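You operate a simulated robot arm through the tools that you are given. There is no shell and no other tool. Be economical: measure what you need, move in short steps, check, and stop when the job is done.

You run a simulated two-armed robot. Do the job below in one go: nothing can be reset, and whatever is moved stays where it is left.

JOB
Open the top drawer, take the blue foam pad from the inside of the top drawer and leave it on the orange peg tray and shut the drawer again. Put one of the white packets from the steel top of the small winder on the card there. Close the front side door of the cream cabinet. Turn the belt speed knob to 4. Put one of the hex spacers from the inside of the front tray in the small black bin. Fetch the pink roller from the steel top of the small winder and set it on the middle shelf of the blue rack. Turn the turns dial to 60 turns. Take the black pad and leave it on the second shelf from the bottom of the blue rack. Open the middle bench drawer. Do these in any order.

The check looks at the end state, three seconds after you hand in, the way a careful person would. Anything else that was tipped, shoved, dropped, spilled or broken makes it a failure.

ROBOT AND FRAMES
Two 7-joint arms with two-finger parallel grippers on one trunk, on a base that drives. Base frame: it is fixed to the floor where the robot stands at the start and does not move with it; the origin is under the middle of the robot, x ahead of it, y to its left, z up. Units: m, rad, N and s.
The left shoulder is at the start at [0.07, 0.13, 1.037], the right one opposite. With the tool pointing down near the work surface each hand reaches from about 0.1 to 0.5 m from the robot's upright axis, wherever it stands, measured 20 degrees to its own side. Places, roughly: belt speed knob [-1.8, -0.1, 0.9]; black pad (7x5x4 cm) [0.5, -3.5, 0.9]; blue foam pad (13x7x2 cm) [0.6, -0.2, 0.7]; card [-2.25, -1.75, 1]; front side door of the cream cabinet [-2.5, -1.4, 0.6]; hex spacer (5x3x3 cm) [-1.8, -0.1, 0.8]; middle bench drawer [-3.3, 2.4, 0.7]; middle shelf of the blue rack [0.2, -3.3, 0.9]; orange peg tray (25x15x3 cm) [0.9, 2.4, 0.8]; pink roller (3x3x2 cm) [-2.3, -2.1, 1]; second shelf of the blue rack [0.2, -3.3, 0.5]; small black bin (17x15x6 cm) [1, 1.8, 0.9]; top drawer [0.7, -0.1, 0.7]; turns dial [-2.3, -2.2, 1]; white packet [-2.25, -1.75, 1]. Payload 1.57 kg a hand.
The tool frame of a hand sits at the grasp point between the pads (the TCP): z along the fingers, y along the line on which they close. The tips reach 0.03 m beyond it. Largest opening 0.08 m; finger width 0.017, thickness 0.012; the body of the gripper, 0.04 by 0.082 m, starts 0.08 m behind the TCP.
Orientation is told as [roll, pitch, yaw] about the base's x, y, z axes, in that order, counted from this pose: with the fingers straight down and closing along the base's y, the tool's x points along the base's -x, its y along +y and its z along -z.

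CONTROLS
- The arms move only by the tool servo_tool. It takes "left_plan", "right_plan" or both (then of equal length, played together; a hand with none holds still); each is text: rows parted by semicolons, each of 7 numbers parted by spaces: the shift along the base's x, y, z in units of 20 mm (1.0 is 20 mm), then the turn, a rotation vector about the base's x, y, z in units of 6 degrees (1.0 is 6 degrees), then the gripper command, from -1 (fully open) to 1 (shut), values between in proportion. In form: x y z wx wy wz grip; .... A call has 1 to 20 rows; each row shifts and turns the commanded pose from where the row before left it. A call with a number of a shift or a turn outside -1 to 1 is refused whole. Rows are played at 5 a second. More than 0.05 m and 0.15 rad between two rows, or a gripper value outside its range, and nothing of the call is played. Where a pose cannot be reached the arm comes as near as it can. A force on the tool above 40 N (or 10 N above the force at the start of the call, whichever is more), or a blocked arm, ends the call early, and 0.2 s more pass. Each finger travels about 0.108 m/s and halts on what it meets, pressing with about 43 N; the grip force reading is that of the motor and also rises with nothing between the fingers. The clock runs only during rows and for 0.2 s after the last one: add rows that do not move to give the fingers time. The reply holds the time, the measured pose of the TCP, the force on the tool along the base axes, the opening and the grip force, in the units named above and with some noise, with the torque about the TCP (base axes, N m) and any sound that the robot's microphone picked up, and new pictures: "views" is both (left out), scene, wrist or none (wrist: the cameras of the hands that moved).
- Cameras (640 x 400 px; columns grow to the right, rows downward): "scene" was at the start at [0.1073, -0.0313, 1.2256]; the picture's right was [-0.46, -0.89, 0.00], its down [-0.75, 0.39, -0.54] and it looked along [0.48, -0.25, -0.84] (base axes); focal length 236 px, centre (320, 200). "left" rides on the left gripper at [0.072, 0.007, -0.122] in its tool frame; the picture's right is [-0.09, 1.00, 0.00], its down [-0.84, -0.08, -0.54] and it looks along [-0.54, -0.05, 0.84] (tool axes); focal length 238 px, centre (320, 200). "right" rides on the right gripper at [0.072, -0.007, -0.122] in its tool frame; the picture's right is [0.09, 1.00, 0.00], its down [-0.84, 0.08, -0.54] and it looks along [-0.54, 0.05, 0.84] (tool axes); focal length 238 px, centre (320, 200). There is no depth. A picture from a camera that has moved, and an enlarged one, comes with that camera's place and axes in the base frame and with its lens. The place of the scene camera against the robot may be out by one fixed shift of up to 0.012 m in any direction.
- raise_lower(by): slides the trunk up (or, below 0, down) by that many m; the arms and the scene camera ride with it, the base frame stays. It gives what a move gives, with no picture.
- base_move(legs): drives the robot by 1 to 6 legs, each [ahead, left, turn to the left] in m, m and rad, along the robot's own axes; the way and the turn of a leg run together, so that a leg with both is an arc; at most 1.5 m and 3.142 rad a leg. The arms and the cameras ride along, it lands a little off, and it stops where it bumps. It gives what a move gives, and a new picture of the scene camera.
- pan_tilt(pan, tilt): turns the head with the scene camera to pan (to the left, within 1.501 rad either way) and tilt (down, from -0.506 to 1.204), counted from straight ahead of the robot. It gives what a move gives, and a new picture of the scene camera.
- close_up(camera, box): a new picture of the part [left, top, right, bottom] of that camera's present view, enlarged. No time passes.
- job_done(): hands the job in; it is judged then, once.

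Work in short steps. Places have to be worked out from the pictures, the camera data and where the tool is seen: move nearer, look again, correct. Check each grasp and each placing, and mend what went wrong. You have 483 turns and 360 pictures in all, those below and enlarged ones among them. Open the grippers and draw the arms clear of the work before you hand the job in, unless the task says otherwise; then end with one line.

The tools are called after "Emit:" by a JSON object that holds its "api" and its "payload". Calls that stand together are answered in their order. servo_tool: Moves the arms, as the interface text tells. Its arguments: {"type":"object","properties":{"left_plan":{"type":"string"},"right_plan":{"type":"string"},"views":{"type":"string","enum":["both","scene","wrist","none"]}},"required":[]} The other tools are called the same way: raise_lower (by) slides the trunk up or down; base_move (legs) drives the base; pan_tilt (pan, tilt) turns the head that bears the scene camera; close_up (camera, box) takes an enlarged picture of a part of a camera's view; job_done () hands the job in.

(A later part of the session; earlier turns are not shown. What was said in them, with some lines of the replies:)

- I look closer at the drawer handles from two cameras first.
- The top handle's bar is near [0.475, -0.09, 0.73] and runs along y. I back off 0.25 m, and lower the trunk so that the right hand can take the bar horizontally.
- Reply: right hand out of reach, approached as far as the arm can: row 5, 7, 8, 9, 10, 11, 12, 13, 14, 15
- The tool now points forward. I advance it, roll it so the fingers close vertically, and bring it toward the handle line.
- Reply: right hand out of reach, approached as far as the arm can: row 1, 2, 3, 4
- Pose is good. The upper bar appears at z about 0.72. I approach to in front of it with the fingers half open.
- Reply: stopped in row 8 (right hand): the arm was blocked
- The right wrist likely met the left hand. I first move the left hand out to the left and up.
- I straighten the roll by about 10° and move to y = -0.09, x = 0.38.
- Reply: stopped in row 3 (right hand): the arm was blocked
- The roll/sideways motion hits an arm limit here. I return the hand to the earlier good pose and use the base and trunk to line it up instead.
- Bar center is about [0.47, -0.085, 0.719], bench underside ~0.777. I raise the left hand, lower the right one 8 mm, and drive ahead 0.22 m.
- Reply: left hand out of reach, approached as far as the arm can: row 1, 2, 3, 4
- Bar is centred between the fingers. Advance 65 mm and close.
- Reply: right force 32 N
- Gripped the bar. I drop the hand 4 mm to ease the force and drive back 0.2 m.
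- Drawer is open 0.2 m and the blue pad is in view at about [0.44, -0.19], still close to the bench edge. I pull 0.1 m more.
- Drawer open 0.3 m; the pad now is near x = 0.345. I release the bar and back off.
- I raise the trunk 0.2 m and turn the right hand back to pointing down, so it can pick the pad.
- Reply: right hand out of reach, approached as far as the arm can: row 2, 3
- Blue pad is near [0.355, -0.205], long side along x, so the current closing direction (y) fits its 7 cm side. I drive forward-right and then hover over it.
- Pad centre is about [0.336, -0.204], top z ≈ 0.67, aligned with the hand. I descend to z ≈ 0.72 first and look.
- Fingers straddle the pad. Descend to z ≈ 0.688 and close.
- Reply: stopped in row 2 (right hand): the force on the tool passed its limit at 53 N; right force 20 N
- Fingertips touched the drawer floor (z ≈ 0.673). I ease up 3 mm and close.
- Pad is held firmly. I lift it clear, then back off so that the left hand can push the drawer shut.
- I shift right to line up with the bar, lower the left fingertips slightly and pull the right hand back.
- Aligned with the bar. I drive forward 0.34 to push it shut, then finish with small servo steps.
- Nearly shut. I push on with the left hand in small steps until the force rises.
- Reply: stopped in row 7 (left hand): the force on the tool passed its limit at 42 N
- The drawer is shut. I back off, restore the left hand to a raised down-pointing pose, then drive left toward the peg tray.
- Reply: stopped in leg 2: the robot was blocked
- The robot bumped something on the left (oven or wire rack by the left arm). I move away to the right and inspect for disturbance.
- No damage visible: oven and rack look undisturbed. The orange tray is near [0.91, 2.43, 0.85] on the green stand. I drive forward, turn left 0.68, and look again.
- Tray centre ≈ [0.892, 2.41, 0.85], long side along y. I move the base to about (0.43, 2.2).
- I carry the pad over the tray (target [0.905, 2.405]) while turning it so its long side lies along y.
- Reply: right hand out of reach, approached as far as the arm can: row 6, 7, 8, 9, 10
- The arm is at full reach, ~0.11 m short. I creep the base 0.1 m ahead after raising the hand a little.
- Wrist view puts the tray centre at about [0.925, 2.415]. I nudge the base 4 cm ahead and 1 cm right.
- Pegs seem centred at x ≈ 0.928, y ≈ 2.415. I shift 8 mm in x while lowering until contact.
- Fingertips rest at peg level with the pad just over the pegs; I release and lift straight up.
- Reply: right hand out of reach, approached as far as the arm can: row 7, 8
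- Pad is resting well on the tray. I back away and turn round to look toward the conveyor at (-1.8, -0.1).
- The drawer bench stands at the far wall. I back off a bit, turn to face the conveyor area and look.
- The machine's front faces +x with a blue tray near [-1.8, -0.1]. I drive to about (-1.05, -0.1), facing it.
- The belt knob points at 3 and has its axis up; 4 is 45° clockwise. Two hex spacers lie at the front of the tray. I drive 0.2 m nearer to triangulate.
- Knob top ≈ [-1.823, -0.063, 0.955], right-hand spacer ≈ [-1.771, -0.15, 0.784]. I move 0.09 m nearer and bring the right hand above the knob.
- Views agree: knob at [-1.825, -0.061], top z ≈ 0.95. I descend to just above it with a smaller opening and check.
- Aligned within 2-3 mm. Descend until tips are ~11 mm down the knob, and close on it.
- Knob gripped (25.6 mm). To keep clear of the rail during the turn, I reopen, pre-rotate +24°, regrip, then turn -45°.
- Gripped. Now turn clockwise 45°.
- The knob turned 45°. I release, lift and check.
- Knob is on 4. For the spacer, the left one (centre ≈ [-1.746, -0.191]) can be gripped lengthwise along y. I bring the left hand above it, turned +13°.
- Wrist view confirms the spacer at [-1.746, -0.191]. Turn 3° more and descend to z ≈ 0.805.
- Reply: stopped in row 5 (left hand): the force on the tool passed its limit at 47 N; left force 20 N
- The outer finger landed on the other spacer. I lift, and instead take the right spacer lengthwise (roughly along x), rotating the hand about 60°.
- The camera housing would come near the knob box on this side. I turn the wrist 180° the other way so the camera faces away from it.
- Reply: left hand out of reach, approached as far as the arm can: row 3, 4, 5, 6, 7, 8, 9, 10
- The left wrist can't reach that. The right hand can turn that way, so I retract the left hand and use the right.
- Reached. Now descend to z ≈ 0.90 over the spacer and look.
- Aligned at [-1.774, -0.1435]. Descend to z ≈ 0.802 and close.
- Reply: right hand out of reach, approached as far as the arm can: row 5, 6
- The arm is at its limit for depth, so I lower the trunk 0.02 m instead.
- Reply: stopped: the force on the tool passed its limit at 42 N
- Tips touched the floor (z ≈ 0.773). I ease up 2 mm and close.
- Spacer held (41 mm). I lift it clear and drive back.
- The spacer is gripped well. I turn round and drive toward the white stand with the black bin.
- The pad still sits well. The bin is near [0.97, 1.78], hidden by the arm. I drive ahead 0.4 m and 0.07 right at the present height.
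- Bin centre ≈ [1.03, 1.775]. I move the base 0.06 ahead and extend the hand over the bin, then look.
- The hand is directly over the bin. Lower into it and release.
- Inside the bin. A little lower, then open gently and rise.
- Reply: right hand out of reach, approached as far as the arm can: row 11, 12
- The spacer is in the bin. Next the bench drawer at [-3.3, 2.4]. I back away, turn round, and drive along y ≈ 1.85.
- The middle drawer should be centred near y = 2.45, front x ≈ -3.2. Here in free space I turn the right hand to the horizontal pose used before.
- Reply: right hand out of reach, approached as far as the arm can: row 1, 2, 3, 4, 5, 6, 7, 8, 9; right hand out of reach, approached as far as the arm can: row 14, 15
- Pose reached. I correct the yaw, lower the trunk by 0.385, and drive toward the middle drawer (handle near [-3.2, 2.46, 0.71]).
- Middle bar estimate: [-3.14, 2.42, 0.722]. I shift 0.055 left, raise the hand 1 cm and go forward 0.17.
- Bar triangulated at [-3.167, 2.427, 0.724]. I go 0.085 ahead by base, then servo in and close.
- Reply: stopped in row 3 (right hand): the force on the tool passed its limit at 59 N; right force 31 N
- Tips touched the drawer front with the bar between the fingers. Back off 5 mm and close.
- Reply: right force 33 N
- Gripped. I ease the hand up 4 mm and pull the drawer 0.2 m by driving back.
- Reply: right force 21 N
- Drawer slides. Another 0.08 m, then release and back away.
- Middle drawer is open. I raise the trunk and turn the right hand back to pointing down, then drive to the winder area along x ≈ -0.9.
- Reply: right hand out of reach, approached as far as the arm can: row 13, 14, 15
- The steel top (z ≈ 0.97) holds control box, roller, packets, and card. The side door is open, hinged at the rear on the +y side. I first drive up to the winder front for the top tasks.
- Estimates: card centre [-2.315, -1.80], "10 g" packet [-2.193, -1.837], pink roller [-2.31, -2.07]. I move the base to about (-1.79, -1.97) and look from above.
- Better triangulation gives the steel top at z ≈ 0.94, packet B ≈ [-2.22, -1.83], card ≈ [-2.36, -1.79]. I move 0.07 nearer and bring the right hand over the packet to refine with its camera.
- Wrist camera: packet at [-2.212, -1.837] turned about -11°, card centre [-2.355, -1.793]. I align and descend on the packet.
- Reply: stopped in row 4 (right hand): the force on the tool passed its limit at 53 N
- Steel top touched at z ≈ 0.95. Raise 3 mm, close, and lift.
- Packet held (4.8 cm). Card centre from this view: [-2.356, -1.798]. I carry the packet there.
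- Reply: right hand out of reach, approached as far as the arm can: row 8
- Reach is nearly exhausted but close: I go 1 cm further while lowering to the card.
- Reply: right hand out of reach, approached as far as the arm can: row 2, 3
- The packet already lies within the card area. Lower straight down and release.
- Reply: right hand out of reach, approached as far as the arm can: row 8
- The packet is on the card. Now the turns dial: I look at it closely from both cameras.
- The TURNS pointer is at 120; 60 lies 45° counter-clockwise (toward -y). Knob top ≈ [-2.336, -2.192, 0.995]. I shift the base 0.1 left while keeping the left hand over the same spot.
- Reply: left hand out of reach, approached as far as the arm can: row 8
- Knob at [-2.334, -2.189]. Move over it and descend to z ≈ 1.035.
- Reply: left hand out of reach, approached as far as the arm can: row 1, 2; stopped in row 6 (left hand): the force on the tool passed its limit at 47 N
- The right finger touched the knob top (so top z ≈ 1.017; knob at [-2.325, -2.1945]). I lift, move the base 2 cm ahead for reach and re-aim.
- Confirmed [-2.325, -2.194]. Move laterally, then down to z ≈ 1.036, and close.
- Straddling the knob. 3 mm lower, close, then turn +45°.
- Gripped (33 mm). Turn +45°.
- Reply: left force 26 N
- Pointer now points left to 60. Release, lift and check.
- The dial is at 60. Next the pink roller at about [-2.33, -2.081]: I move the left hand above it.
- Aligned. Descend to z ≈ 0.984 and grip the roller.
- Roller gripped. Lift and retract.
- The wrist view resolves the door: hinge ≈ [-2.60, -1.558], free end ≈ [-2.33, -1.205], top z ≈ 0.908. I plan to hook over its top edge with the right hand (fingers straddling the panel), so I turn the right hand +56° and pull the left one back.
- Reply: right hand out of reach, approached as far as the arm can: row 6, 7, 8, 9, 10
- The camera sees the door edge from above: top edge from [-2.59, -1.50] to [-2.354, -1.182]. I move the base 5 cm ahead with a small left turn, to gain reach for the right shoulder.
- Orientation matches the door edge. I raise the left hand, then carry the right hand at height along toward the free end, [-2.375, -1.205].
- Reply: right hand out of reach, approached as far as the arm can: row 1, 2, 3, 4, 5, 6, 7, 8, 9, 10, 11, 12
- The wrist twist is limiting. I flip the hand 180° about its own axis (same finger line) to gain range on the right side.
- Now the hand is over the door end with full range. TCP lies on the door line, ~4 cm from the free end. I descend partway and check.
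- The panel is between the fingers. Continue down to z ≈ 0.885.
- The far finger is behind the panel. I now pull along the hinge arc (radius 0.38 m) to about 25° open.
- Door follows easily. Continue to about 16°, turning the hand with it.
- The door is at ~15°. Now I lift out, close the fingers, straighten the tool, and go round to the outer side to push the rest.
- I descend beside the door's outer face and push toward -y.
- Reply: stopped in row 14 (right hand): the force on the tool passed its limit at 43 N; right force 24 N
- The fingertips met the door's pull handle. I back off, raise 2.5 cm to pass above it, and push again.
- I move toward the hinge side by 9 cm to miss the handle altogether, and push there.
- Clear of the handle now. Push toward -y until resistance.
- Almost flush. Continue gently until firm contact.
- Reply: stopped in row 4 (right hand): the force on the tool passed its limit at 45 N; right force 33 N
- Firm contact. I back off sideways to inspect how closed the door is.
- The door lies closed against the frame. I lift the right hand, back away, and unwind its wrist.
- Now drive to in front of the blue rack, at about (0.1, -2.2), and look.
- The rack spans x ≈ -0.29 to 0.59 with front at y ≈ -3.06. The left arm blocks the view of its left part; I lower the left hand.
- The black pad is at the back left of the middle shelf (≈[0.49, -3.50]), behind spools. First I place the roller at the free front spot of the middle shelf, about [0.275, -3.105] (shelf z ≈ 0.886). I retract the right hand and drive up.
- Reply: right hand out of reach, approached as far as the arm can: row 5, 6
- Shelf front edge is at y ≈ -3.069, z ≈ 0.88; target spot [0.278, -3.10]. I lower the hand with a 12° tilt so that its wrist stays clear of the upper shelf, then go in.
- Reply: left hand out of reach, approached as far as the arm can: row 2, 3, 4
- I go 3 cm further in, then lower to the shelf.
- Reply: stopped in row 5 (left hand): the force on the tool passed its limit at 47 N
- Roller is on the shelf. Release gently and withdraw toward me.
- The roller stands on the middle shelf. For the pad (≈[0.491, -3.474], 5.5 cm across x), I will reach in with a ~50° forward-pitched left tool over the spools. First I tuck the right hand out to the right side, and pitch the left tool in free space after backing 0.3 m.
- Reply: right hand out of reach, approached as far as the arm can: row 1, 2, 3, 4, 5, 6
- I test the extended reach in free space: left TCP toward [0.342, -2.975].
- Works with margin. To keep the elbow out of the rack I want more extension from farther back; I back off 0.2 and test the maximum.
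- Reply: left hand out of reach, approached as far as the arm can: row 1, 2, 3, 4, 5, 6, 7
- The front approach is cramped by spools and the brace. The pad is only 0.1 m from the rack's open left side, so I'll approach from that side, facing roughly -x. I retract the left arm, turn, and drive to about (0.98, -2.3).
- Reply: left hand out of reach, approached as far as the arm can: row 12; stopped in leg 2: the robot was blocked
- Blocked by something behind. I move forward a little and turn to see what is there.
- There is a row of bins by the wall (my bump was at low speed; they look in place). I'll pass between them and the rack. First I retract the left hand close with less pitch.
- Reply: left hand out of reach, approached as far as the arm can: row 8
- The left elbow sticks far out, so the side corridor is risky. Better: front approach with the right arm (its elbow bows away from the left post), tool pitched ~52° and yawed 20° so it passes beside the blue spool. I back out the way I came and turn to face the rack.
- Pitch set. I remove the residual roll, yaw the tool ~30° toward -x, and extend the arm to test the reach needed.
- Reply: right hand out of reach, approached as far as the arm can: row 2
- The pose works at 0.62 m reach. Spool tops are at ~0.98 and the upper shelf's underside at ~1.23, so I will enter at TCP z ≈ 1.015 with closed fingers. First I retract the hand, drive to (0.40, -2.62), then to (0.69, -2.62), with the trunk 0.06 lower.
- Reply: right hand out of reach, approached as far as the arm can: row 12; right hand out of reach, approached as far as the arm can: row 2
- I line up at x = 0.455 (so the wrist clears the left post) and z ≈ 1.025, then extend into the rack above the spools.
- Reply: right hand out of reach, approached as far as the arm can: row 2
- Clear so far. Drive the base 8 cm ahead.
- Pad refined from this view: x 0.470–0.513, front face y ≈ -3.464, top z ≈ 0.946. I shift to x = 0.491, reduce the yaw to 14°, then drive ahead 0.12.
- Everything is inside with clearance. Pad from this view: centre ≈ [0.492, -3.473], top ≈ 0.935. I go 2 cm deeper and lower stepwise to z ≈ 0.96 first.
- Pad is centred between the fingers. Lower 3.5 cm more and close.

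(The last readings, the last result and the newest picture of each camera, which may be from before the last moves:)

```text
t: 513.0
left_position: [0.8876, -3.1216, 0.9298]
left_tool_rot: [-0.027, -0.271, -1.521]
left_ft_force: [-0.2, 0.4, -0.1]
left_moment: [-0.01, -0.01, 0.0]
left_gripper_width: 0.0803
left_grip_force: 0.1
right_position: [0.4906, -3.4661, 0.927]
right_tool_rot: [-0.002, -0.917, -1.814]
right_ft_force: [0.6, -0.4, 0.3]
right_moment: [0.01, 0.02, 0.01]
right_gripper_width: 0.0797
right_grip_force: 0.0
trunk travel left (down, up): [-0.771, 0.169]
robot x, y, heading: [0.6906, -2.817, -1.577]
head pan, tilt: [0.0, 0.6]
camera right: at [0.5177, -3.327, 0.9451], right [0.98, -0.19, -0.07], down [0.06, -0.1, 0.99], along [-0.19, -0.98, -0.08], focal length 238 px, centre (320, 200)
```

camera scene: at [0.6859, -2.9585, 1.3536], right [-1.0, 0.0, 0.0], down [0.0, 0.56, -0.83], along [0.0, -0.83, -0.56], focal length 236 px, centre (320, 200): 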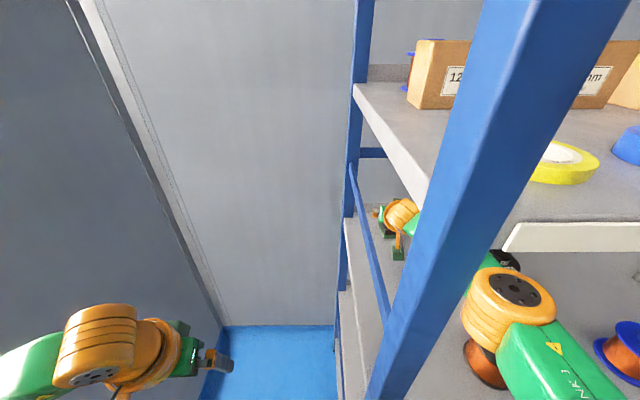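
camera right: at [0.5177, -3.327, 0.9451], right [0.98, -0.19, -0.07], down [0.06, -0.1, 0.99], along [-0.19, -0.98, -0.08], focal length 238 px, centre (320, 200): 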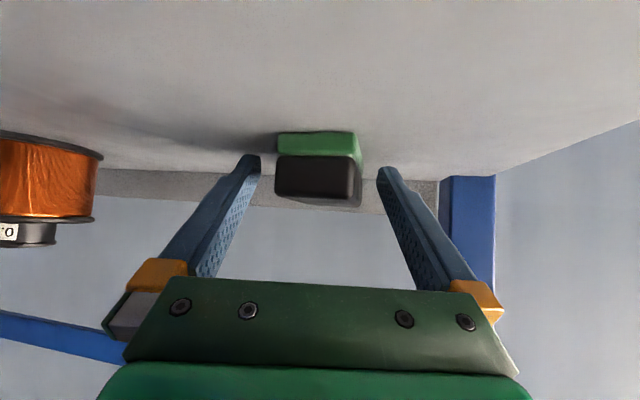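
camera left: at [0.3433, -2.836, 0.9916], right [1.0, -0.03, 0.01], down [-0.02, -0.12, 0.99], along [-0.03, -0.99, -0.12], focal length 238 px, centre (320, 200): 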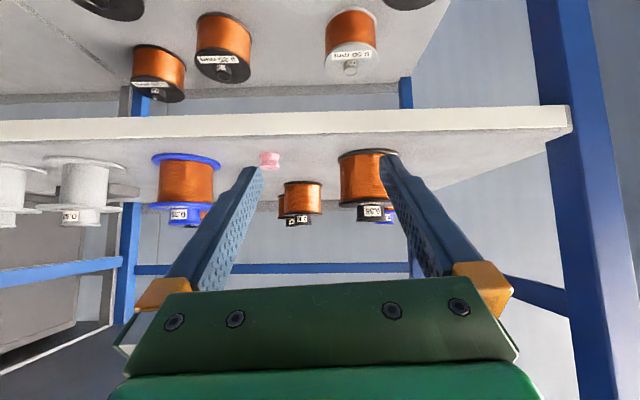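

Emit:
{"api": "servo_tool", "payload": {"right_plan": "0 0 -0.2 0 0 0 -1; 0 0 0 0 0 0 0; 0 0 0 0 0 0 1; 0 0 0 0 0 0 1; 0 0 0.4 0 0 0 1; 0 0 0 0 0 0 1", "views": "wrist"}}

```text
t: 514.5
left_position: [0.8874, -3.1186, 0.9304]
left_tool_rot: [-0.029, -0.27, -1.52]
left_ft_force: [-0.2, 0.7, 0.3]
left_moment: [0.0, -0.05, 0.02]
left_gripper_width: 0.0803
left_grip_force: 0.0
right_position: [0.4903, -3.4661, 0.9312]
right_tool_rot: [-0.002, -0.917, -1.815]
right_ft_force: [0.8, 0.3, -0.1]
right_moment: [0.05, -0.02, 0.01]
right_gripper_width: 0.0412
right_grip_force: 43.2
trunk travel left (down, up): [-0.771, 0.169]
robot x, y, heading: [0.6908, -2.8222, -1.577]
head pan, tilt: [0.0, 0.6]
camera right: at [0.518, -3.3273, 0.9499], right [0.98, -0.19, -0.07], down [0.06, -0.1, 0.99], along [-0.19, -0.98, -0.08], focal length 238 px, centre (320, 200)
```

right: 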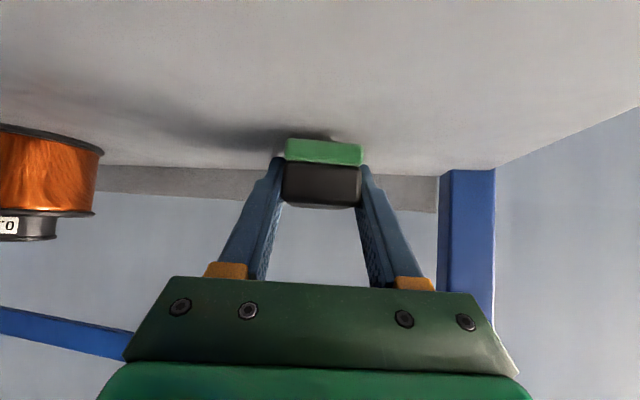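

Pad gripped (41 mm). I lift to z ≈ 1.04 to clear the spools, then reverse the path.

Emit:
{"api": "servo_tool", "payload": {"right_plan": "0 0 0.8 0 0 0 1; 0 0 0.8 0 0 0 1; 0 0 0.9 0 0 0 1; 0 0 1 0 0 0 1; 0 0 1 0 0 0 1; 0 0 0.9 0 0 0 1; 0 0 0 0 0 0 1", "views": "both"}}

```text
t: 516.0
left_position: [0.8869, -3.1204, 0.9305]
left_tool_rot: [-0.026, -0.269, -1.521]
left_ft_force: [-0.1, 0.0, 1.3]
left_moment: [-0.01, -0.01, 0.0]
left_gripper_width: 0.0799
left_grip_force: 0.1
right_position: [0.4906, -3.4681, 1.0385]
right_tool_rot: [-0.001, -0.917, -1.814]
right_ft_force: [-0.2, 0.4, -0.2]
right_moment: [-0.03, 0.03, -0.01]
right_gripper_width: 0.0414
right_grip_force: 42.9
trunk travel left (down, up): [-0.771, 0.169]
robot x, y, heading: [0.69, -2.8212, -1.575]
head pan, tilt: [0.0, 0.6]
camera scene: at [0.6858, -2.959, 1.3535], right [-1.0, 0.0, 0.0], down [0.0, 0.57, -0.82], along [0.0, -0.82, -0.57], focal length 236 px, centre (320, 200)
camera right: at [0.5183, -3.3285, 1.0571], right [0.98, -0.19, -0.07], down [0.06, -0.1, 0.99], along [-0.19, -0.98, -0.08], focal length 238 px, centre (320, 200)
```

scene: 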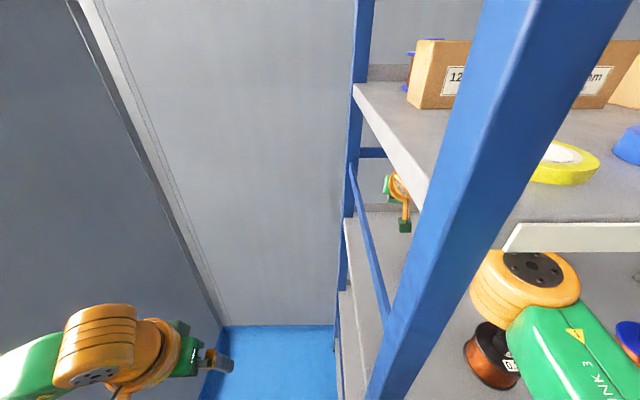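
right: 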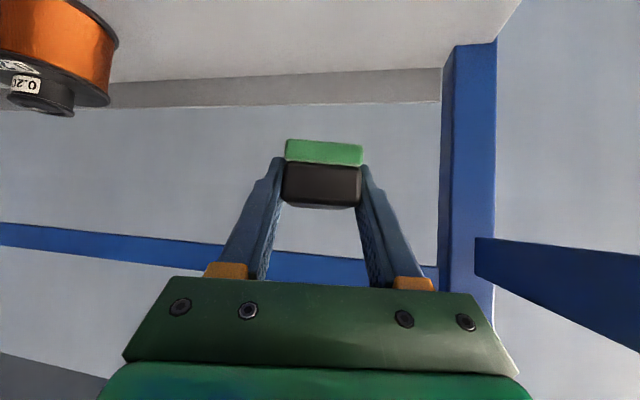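

Emit:
{"api": "base_move", "payload": {"legs": [[-0.13, 0, 0]]}}

Emit:
{"api": "servo_tool", "payload": {"right_plan": "-0.65 0 0 0 0 -0.45 1; -0.65 0 0 0 0 -0.4 1; -0.55 0 0 0 0 0 1; 0 0 0 0 0 0 1", "views": "wrist"}}

Emit:
{"api": "base_move", "payload": {"legs": [[-0.09, 0, 0]]}}

Emit:
{"api": "servo_tool", "payload": {"right_plan": "0 0.8 0 0 0 0 1; 0 0.8 0 0 0 0 1; 0 0.8 0 0 0 0 1; 0 0.8 0 0 0 0 1; 0 0.8 0 0 0 0 1; 0 0.8 0 0 0 0 1; 0 0.8 0 0 0 0 1; 0 0.8 0 0 0 0 1; 0 0.8 0 0 0 0 1; 0 0.8 0 0 0 0 1; 0 0.8 0 0 0 0 1; 0 0.8 0 0 0 0 1; 0 0.8 0 0 0 0 1; 0 0 0 0 0 0 1", "views": "both"}}

```text
t: 517.3
left_position: [0.8876, -2.9916, 0.9296]
left_tool_rot: [-0.026, -0.265, -1.519]
left_ft_force: [0.1, -0.2, 0.5]
left_moment: [0.03, -0.01, -0.02]
left_gripper_width: 0.0799
left_grip_force: 0.1
right_position: [0.4929, -3.3393, 1.0367]
right_tool_rot: [-0.001, -0.915, -1.814]
right_ft_force: [0.5, 0.0, -1.2]
right_moment: [0.01, -0.02, 0.04]
right_gripper_width: 0.0414
right_grip_force: 42.8
trunk travel left (down, up): [-0.771, 0.169]
robot x, y, heading: [0.6942, -2.6898, -1.576]
head pan, tilt: [0.0, 0.6]
camera scene: at [0.6863, -2.8313, 1.3532], right [-1.0, 0.0, 0.0], down [0.0, 0.57, -0.82], along [0.0, -0.82, -0.57], focal length 236 px, centre (320, 200)
```

scene: 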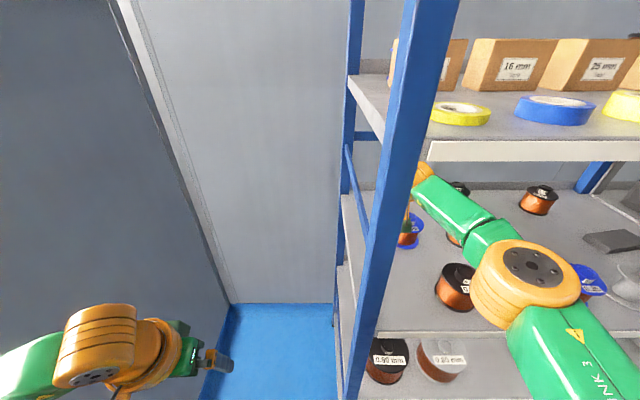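

```text
t: 518.3
left_position: [0.8881, -2.9894, 0.9308]
left_tool_rot: [-0.028, -0.271, -1.521]
left_ft_force: [0.0, 0.2, 0.7]
left_moment: [0.05, 0.01, -0.01]
left_gripper_width: 0.08
left_grip_force: 0.1
right_position: [0.4538, -3.337, 1.0392]
right_tool_rot: [-0.003, -0.917, -1.904]
right_ft_force: [-0.8, -0.5, -0.8]
right_moment: [0.0, -0.02, 0.01]
right_gripper_width: 0.0411
right_grip_force: 42.8
trunk travel left (down, up): [-0.771, 0.169]
robot x, y, heading: [0.6909, -2.6919, -1.577]
head pan, tilt: [0.0, 0.6]
camera right: at [0.4941, -3.2011, 1.0568], right [0.96, -0.27, -0.07], down [0.05, -0.1, 0.99], along [-0.28, -0.96, -0.08], focal length 238 px, centre (320, 200)
```

right: 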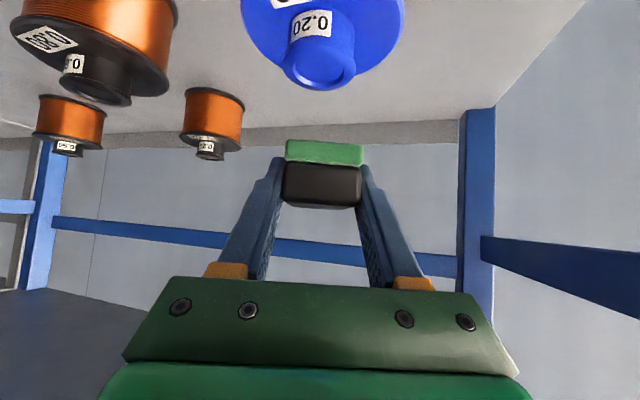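

```text
t: 519.4
left_position: [0.8881, -2.9025, 0.9308]
left_tool_rot: [-0.027, -0.266, -1.52]
left_ft_force: [-0.1, 0.7, 0.4]
left_moment: [-0.01, 0.02, -0.05]
left_gripper_width: 0.0801
left_grip_force: 0.0
right_position: [0.4541, -3.2503, 1.0377]
right_tool_rot: [-0.002, -0.914, -1.903]
right_ft_force: [-0.6, 0.5, -0.5]
right_moment: [0.01, 0.02, 0.01]
right_gripper_width: 0.0413
right_grip_force: 43.0
trunk travel left (down, up): [-0.771, 0.169]
robot x, y, heading: [0.6917, -2.6022, -1.571]
head pan, tilt: [0.0, 0.6]
camera scene: at [0.6865, -2.7428, 1.3531], right [-1.0, 0.0, 0.0], down [0.0, 0.57, -0.82], along [0.0, -0.82, -0.57], focal length 236 px, centre (320, 200)
```

scene: 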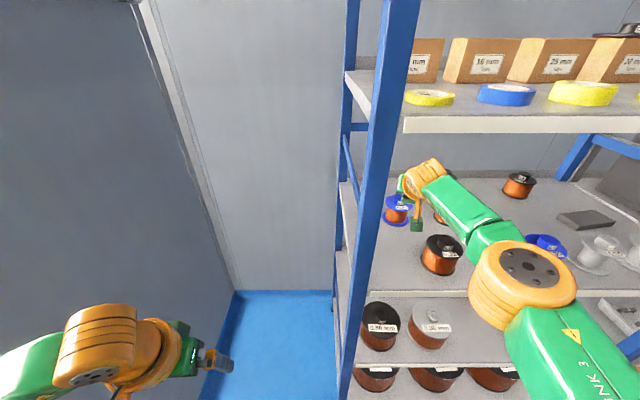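

```text
t: 522.4
left_position: [0.8887, -2.9012, 0.9303]
left_tool_rot: [-0.027, -0.272, -1.521]
left_ft_force: [0.1, 0.1, 0.3]
left_moment: [0.02, -0.01, -0.02]
left_gripper_width: 0.0802
left_grip_force: 0.1
right_position: [0.4553, -3.0395, 1.0396]
right_tool_rot: [-0.002, -0.917, -1.903]
right_ft_force: [-0.1, 0.1, -0.3]
right_moment: [0.0, 0.0, 0.02]
right_gripper_width: 0.0412
right_grip_force: 43.0
trunk travel left (down, up): [-0.771, 0.169]
robot x, y, heading: [0.6907, -2.6009, -1.577]
head pan, tilt: [0.0, 0.6]
camera scene: at [0.6866, -2.7394, 1.3535], right [-1.0, 0.0, 0.0], down [0.0, 0.57, -0.82], along [0.0, -0.82, -0.57], focal length 236 px, centre (320, 200)
camera right: at [0.4947, -2.9034, 1.0571], right [0.96, -0.27, -0.07], down [0.05, -0.1, 0.99], along [-0.28, -0.96, -0.08], focal length 238 px, centre (320, 200)
```

scene: 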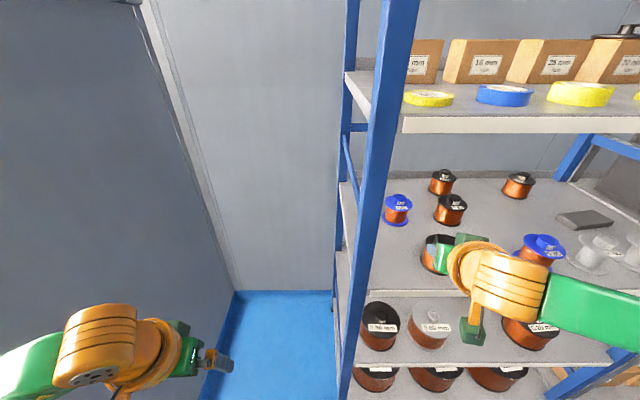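
right: 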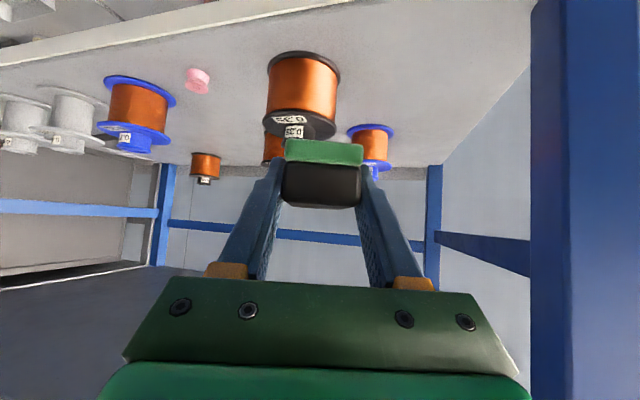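

The pad is out. I pull it clear, strafe right to x ≈ 0.34, back off, and lower the trunk by 0.42 m for the second shelf.

Emit:
{"api": "servo_tool", "payload": {"right_plan": "0 0.8 0 0 0 0 1; 0 0.8 0 0 0 0 1; 0 0 0 0 0 0 1", "views": "none"}}

Emit:
{"api": "base_move", "payload": {"legs": [[0, -0.34, 0], [-0.25, 0, 0]]}}

Emit:
{"api": "raise_lower", "payload": {"by": -0.42}}

Emit:
{"api": "pan_tilt", "payload": {"pan": -0.15, "tilt": 0.45}}

```text
t: 523.2
left_position: [0.8881, -2.9002, 0.9302]
left_tool_rot: [-0.029, -0.27, -1.521]
left_ft_force: [0.0, 0.4, 0.6]
left_moment: [0.03, 0.03, 0.01]
left_gripper_width: 0.08
left_grip_force: 0.1
right_position: [0.4547, -3.0084, 1.0378]
right_tool_rot: [-0.002, -0.915, -1.904]
right_ft_force: [1.1, 0.7, -1.0]
right_moment: [0.02, 0.01, 0.01]
right_gripper_width: 0.0414
right_grip_force: 43.1
trunk travel left (down, up): [-0.771, 0.169]
robot x, y, heading: [0.6941, -2.603, -1.578]
head pan, tilt: [0.0, 0.6]
```

```text
t: 526.9
left_position: [0.5485, -2.6523, 0.9308]
left_tool_rot: [-0.028, -0.269, -1.52]
left_ft_force: [0.1, 0.0, -0.4]
left_moment: [-0.01, 0.0, 0.01]
left_gripper_width: 0.08
left_grip_force: 0.1
right_position: [0.1158, -2.7603, 1.0389]
right_tool_rot: [-0.003, -0.914, -1.903]
right_ft_force: [-0.3, -0.8, -0.4]
right_moment: [0.03, 0.0, 0.0]
right_gripper_width: 0.0415
right_grip_force: 42.9
trunk travel left (down, up): [-0.771, 0.169]
robot x, y, heading: [0.3555, -2.3528, -1.574]
head pan, tilt: [0.0, 0.6]
camera scene: at [0.3476, -2.4918, 1.3533], right [-1.0, 0.0, 0.0], down [0.0, 0.57, -0.82], along [0.0, -0.82, -0.57], focal length 236 px, centre (320, 200)
```

scene: 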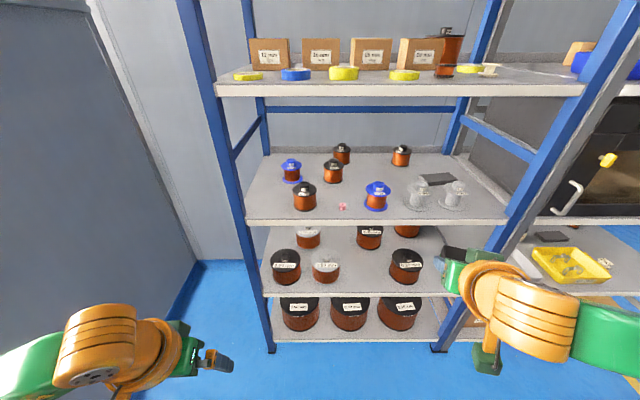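

```text
refused: -0.42 is not a number from -0.4 to 0.4
```

```text
t: 527.6
left_position: [0.5499, -2.6522, 0.9306]
left_tool_rot: [-0.027, -0.269, -1.521]
left_ft_force: [-1.0, -0.3, 0.2]
left_moment: [-0.02, -0.02, 0.0]
left_gripper_width: 0.0799
left_grip_force: 0.0
right_position: [0.1158, -2.7585, 1.0384]
right_tool_rot: [0.0, -0.916, -1.906]
right_ft_force: [-0.2, -0.1, -1.1]
right_moment: [0.01, -0.01, -0.02]
right_gripper_width: 0.0412
right_grip_force: 42.6
trunk travel left (down, up): [-0.771, 0.169]
robot x, y, heading: [0.3505, -2.3516, -1.572]
head pan, tilt: [-0.15, 0.45]
camera scene: at [0.334, -2.492, 1.3671], right [-0.99, 0.15, 0.0], down [0.07, 0.43, -0.9], along [-0.14, -0.89, -0.44], focal length 236 px, centre (320, 200)
```

scene: 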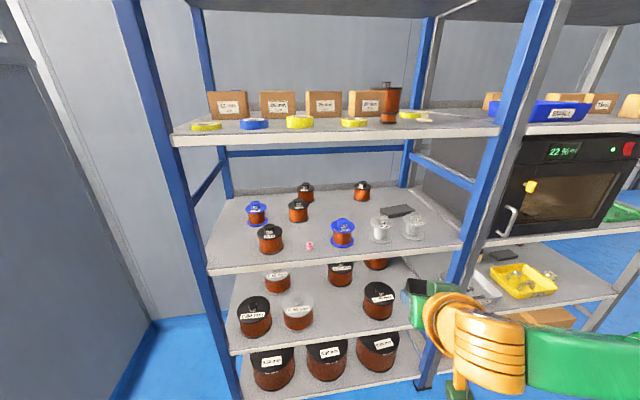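

Emit:
{"api": "raise_lower", "payload": {"by": -0.4}}

Emit:
{"api": "servo_tool", "payload": {"right_plan": "0 0 -0.8 0 0 0 1; 0 0 -0.8 0 0 0 1; 0 0 -0.8 0 0 0 1; 0 0 -0.5 0 0 0 1; 0 0 0 0 0 0 1", "views": "both"}}

```text
t: 531.4
left_position: [0.549, -2.6514, 0.5309]
left_tool_rot: [-0.027, -0.272, -1.52]
left_ft_force: [0.9, 0.2, 0.8]
left_moment: [0.01, 0.0, 0.01]
left_gripper_width: 0.0803
left_grip_force: 0.0
right_position: [0.1161, -2.7578, 0.6392]
right_tool_rot: [0.0, -0.916, -1.905]
right_ft_force: [0.4, 0.1, -0.5]
right_moment: [0.0, -0.01, 0.0]
right_gripper_width: 0.0414
right_grip_force: 42.9
trunk travel left (down, up): [-0.371, 0.569]
robot x, y, heading: [0.3525, -2.3516, -1.578]
head pan, tilt: [-0.15, 0.45]
```

```text
t: 532.6
left_position: [0.5498, -2.6516, 0.5316]
left_tool_rot: [-0.029, -0.272, -1.519]
left_ft_force: [-0.9, -0.1, -0.3]
left_moment: [0.0, 0.02, 0.0]
left_gripper_width: 0.0798
left_grip_force: 0.1
right_position: [0.1176, -2.7586, 0.5808]
right_tool_rot: [-0.001, -0.917, -1.904]
right_ft_force: [0.1, -0.2, -0.5]
right_moment: [-0.01, 0.02, 0.01]
right_gripper_width: 0.0413
right_grip_force: 42.5
trunk travel left (down, up): [-0.371, 0.569]
robot x, y, heading: [0.3559, -2.3522, -1.572]
head pan, tilt: [-0.15, 0.45]
camera scene: at [0.334, -2.4923, 0.9671], right [-0.99, 0.15, 0.0], down [0.07, 0.43, -0.9], along [-0.14, -0.89, -0.44], focal length 236 px, centre (320, 200)
camera right: at [0.1557, -2.6224, 0.5988], right [0.96, -0.27, -0.07], down [0.05, -0.1, 0.99], along [-0.28, -0.96, -0.08], focal length 238 px, centre (320, 200)
```

scene: 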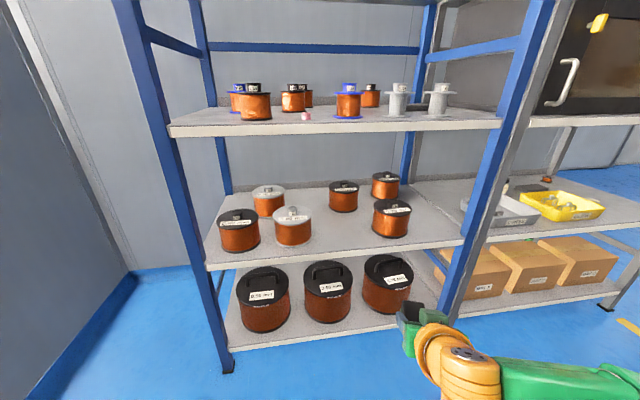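
right: 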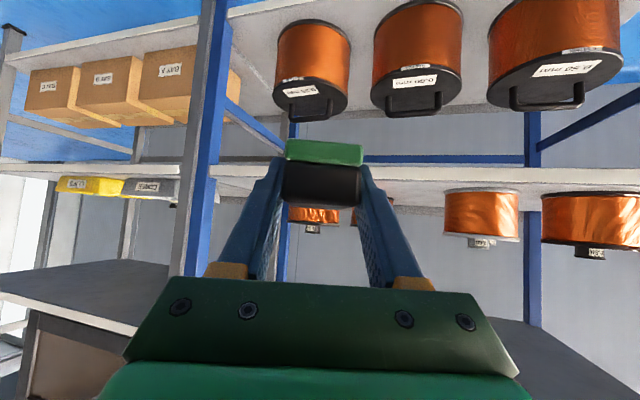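

Free spot on the second shelf: x 0.05–0.26 at the front; target [0.155, -3.125]. I drive in 0.30 m.

Emit:
{"api": "base_move", "payload": {"legs": [[0.3, 0.037, 0]]}}

Emit:
{"api": "servo_tool", "payload": {"right_plan": "0 -0.8 0 0 0 0 1; 0 -0.8 0 0 0 0 1; 0 -0.8 0 0 0 0 1; 0 -0.8 0 0 0 0 1; 0 0 0 0 0 0 1", "views": "both"}}

```text
t: 534.7
left_position: [0.5858, -2.9523, 0.5306]
left_tool_rot: [-0.03, -0.269, -1.523]
left_ft_force: [-0.1, -0.4, -0.4]
left_moment: [-0.01, 0.01, 0.02]
left_gripper_width: 0.0801
left_grip_force: 0.1
right_position: [0.1503, -3.0589, 0.5809]
right_tool_rot: [-0.001, -0.917, -1.907]
right_ft_force: [0.3, -0.9, -0.9]
right_moment: [0.02, 0.0, -0.01]
right_gripper_width: 0.0416
right_grip_force: 43.0
trunk travel left (down, up): [-0.371, 0.569]
robot x, y, heading: [0.3875, -2.6511, -1.573]
head pan, tilt: [-0.15, 0.45]
camera scene: at [0.369, -2.7927, 0.9671], right [-0.99, 0.16, 0.0], down [0.07, 0.43, -0.9], along [-0.14, -0.89, -0.44], focal length 236 px, centre (320, 200)
```

scene: 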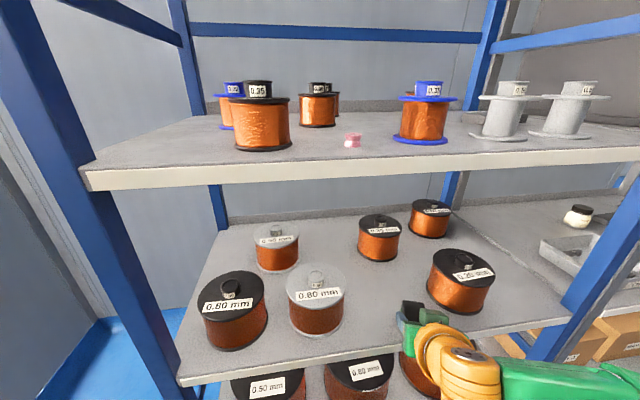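

```text
t: 535.9
left_position: [0.5822, -2.9523, 0.5312]
left_tool_rot: [-0.028, -0.271, -1.524]
left_ft_force: [-0.1, -0.6, -0.3]
left_moment: [0.05, 0.01, 0.0]
left_gripper_width: 0.0802
left_grip_force: 0.0
right_position: [0.1505, -3.1219, 0.5813]
right_tool_rot: [-0.002, -0.916, -1.908]
right_ft_force: [0.4, -0.4, -0.7]
right_moment: [-0.02, 0.02, 0.01]
right_gripper_width: 0.0412
right_grip_force: 43.6
trunk travel left (down, up): [-0.371, 0.569]
robot x, y, heading: [0.3867, -2.6547, -1.582]
head pan, tilt: [-0.15, 0.45]
camera scene: at [0.3689, -2.7924, 0.9671], right [-0.99, 0.16, 0.0], down [0.07, 0.43, -0.9], along [-0.14, -0.89, -0.44], focal length 236 px, centre (320, 200)
camera right: at [0.1906, -2.9861, 0.5989], right [0.96, -0.28, -0.07], down [0.05, -0.1, 0.99], along [-0.28, -0.96, -0.08], focal length 238 px, centre (320, 200)
```

scene: 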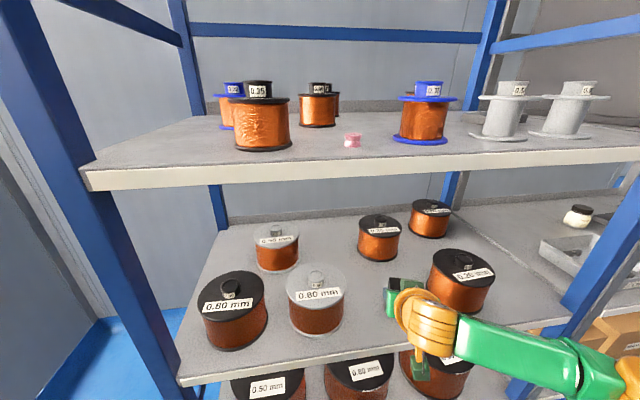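
right: 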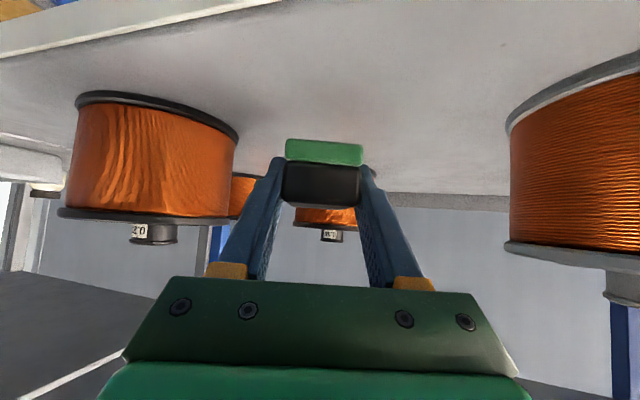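

Between the spools. 2 cm deeper, then lower until contact.

Emit:
{"api": "servo_tool", "payload": {"right_plan": "0.2 -0.9 0 0 0 0 1; 0 0 -0.5 0 0 0 1; 0 0 -0.5 0 0 0 1; 0 0 -0.4 0 0 0 1; 0 0 -0.3 0 0 0 1; 0 0 -0.25 0 0 0 1; 0 0 -0.25 0 0 0 1; 0 0 -0.25 0 0 0 1; 0 0 -0.25 0 0 0 1; 0 0 -0.25 0 0 0 1", "views": "both"}}

```text
t: 537.6
left_position: [0.585, -2.9507, 0.5313]
left_tool_rot: [-0.029, -0.274, -1.522]
left_ft_force: [-0.8, 1.2, 0.3]
left_moment: [0.0, 0.02, -0.02]
left_gripper_width: 0.0797
left_grip_force: 0.1
right_position: [0.1546, -3.142, 0.5438]
right_tool_rot: [0.009, -0.942, -1.915]
right_ft_force: [-0.1, -0.9, 19.8]
right_moment: [0.41, -0.01, 0.02]
right_gripper_width: 0.0411
right_grip_force: 43.0
trunk travel left (down, up): [-0.371, 0.569]
robot x, y, heading: [0.3906, -2.6509, -1.572]
head pan, tilt: [-0.15, 0.45]
stopped in row 8 (right hand): the force on the tool passed its limit at 44 N (the readings are from after the stop); the commanded pose is now the measured one
camera scene: at [0.3707, -2.7886, 0.9678], right [-0.99, 0.16, 0.0], down [0.07, 0.43, -0.9], along [-0.14, -0.89, -0.43], focal length 236 px, centre (320, 200)
camera right: at [0.1947, -3.0051, 0.5589], right [0.96, -0.28, -0.07], down [0.05, -0.07, 1.0], along [-0.28, -0.96, -0.06], focal length 238 px, centre (320, 200)
```

scene: 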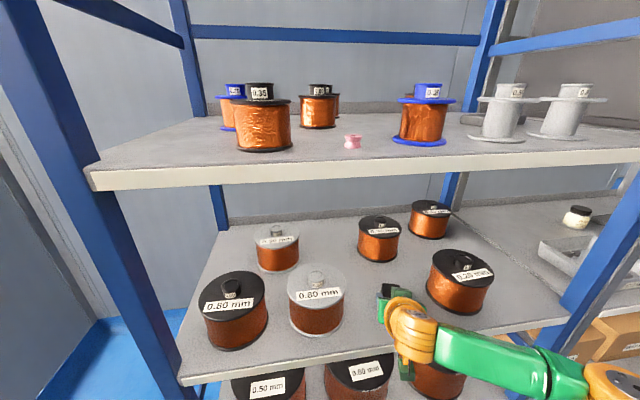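
right: 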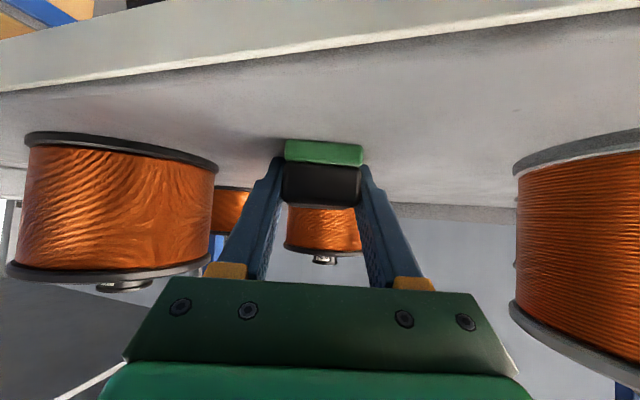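

Pad is on the shelf. Release and withdraw along the tool axis.

Emit:
{"api": "servo_tool", "payload": {"right_plan": "0 0 0.1 0 0 0 1; 0 0 0 0 0 0 0; 0 0 0 0 0 0 -0.6; 0 0 0 0 0 0 -0.8; 0.1 0.7 0.4 0 0 0 -0.8; 0.2 0.7 0.4 0 0 0 -0.8; 0.2 0.8 0.4 0 0 0 -0.8; 0.2 0.8 0 0 0 0 -0.8; 0.2 0.8 0 0 0 0 -0.8; 0 0.8 0 0 0 0 -0.8; 0 0.8 0 0 0 0 -0.8; 0 0 0 0 0 0 -0.8", "views": "both"}}

```text
t: 540.2
left_position: [0.5838, -2.9516, 0.5309]
left_tool_rot: [-0.027, -0.27, -1.523]
left_ft_force: [0.3, 0.5, 0.0]
left_moment: [-0.01, 0.02, -0.01]
left_gripper_width: 0.08
left_grip_force: 0.1
right_position: [0.173, -3.0471, 0.565]
right_tool_rot: [0.004, -0.934, -1.914]
right_ft_force: [0.5, -0.4, -0.1]
right_moment: [0.02, 0.06, 0.06]
right_gripper_width: 0.072
right_grip_force: 0.0
right hand out of reach, approached as far as the arm can: row 11
trunk travel left (down, up): [-0.371, 0.569]
robot x, y, heading: [0.3892, -2.6536, -1.579]
head pan, tilt: [-0.15, 0.45]
camera scene: at [0.3689, -2.7925, 0.9671], right [-0.99, 0.16, 0.0], down [0.07, 0.43, -0.9], along [-0.14, -0.89, -0.44], focal length 236 px, centre (320, 200)
camera right: at [0.2123, -2.9106, 0.5807], right [0.96, -0.28, -0.07], down [0.05, -0.09, 1.0], along [-0.28, -0.96, -0.07], focal length 238 px, centre (320, 200)
```

scene: 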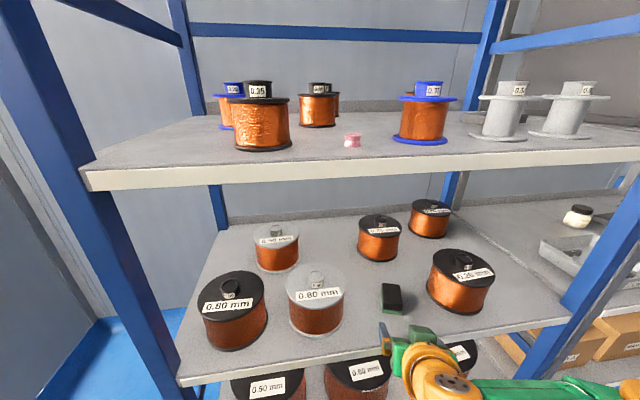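
right: 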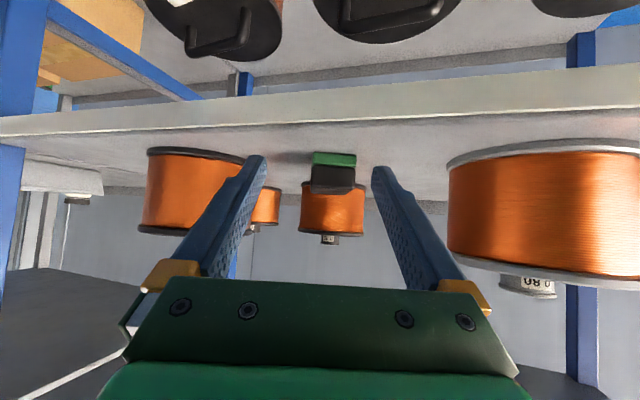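

The pad rests on the second shelf. I back away, raise the arms, and take a check look at the surroundings I bumped.

Emit:
{"api": "base_move", "payload": {"legs": [[-0.5, -0.35, 0]]}}

Emit:
{"api": "raise_lower", "payload": {"by": 0.35}}

Emit:
{"api": "pan_tilt", "payload": {"pan": 1.5, "tilt": 0.6}}

```text
t: 543.6
left_position: [0.239, -2.455, 0.5317]
left_tool_rot: [-0.027, -0.27, -1.528]
left_ft_force: [-0.6, -0.1, 0.2]
left_moment: [0.01, -0.02, 0.01]
left_gripper_width: 0.0797
left_grip_force: 0.0
right_position: [-0.1725, -2.5467, 0.5652]
right_tool_rot: [0.007, -0.933, -1.917]
right_ft_force: [0.2, -0.8, -0.3]
right_moment: [0.03, 0.01, -0.01]
right_gripper_width: 0.0718
right_grip_force: 0.0
trunk travel left (down, up): [-0.371, 0.569]
robot x, y, heading: [0.045, -2.1506, -1.583]
head pan, tilt: [-0.15, 0.45]
camera scene: at [0.0243, -2.2932, 0.9672], right [-0.99, 0.16, 0.0], down [0.07, 0.43, -0.9], along [-0.14, -0.89, -0.44], focal length 236 px, centre (320, 200)
```

scene: 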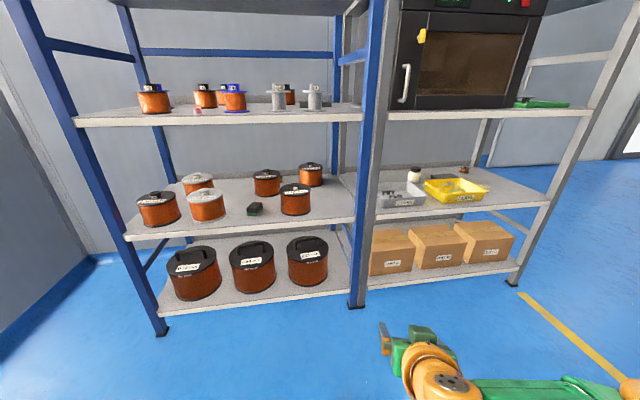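

```text
t: 547.0
left_position: [0.2393, -2.4539, 0.8804]
left_tool_rot: [-0.028, -0.27, -1.527]
left_ft_force: [-0.1, 0.5, 0.0]
left_moment: [-0.01, -0.02, 0.01]
left_gripper_width: 0.0799
left_grip_force: 0.0
right_position: [-0.1736, -2.5477, 0.9153]
right_tool_rot: [0.007, -0.932, -1.919]
right_ft_force: [0.4, -0.3, -0.9]
right_moment: [0.01, 0.0, -0.02]
right_gripper_width: 0.0722
right_grip_force: 0.0
trunk travel left (down, up): [-0.721, 0.219]
robot x, y, heading: [0.0434, -2.1531, -1.585]
head pan, tilt: [-0.15, 0.45]
```

```text
t: 548.7
left_position: [0.2393, -2.4549, 0.8803]
left_tool_rot: [-0.028, -0.27, -1.528]
left_ft_force: [0.2, -0.1, -0.5]
left_moment: [0.01, 0.01, -0.01]
left_gripper_width: 0.0801
left_grip_force: 0.1
right_position: [-0.1734, -2.5463, 0.9143]
right_tool_rot: [0.005, -0.932, -1.918]
right_ft_force: [0.8, 0.1, -0.6]
right_moment: [0.01, -0.01, -0.02]
right_gripper_width: 0.0717
right_grip_force: 0.1
trunk travel left (down, up): [-0.721, 0.219]
robot x, y, heading: [0.0485, -2.1496, -1.58]
head pan, tilt: [1.499, 0.6]
camera scene: at [0.1272, -2.2099, 1.3036], right [-0.08, -1.0, 0.0], down [-0.56, 0.05, -0.83], along [0.82, -0.07, -0.56], focal length 236 px, centre (320, 200)
```

scene: 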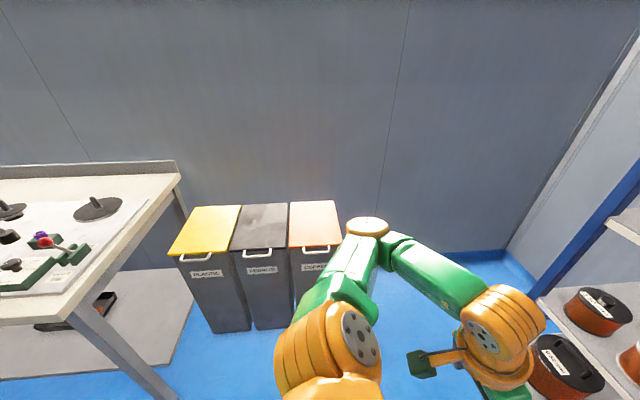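

The bins stand in line and the rack is undisturbed. All nine tasks have been checked as they were done, the grippers are open and the arms are clear, so I hand in.

Emit:
{"api": "job_done", "payload": {}}

```text
The job is handed in.
```

All nine tasks are done and the job is handed in. The robot bumped something twice while driving, once near the oven and wire rack and once at the bins; both spots looked undisturbed when I checked.
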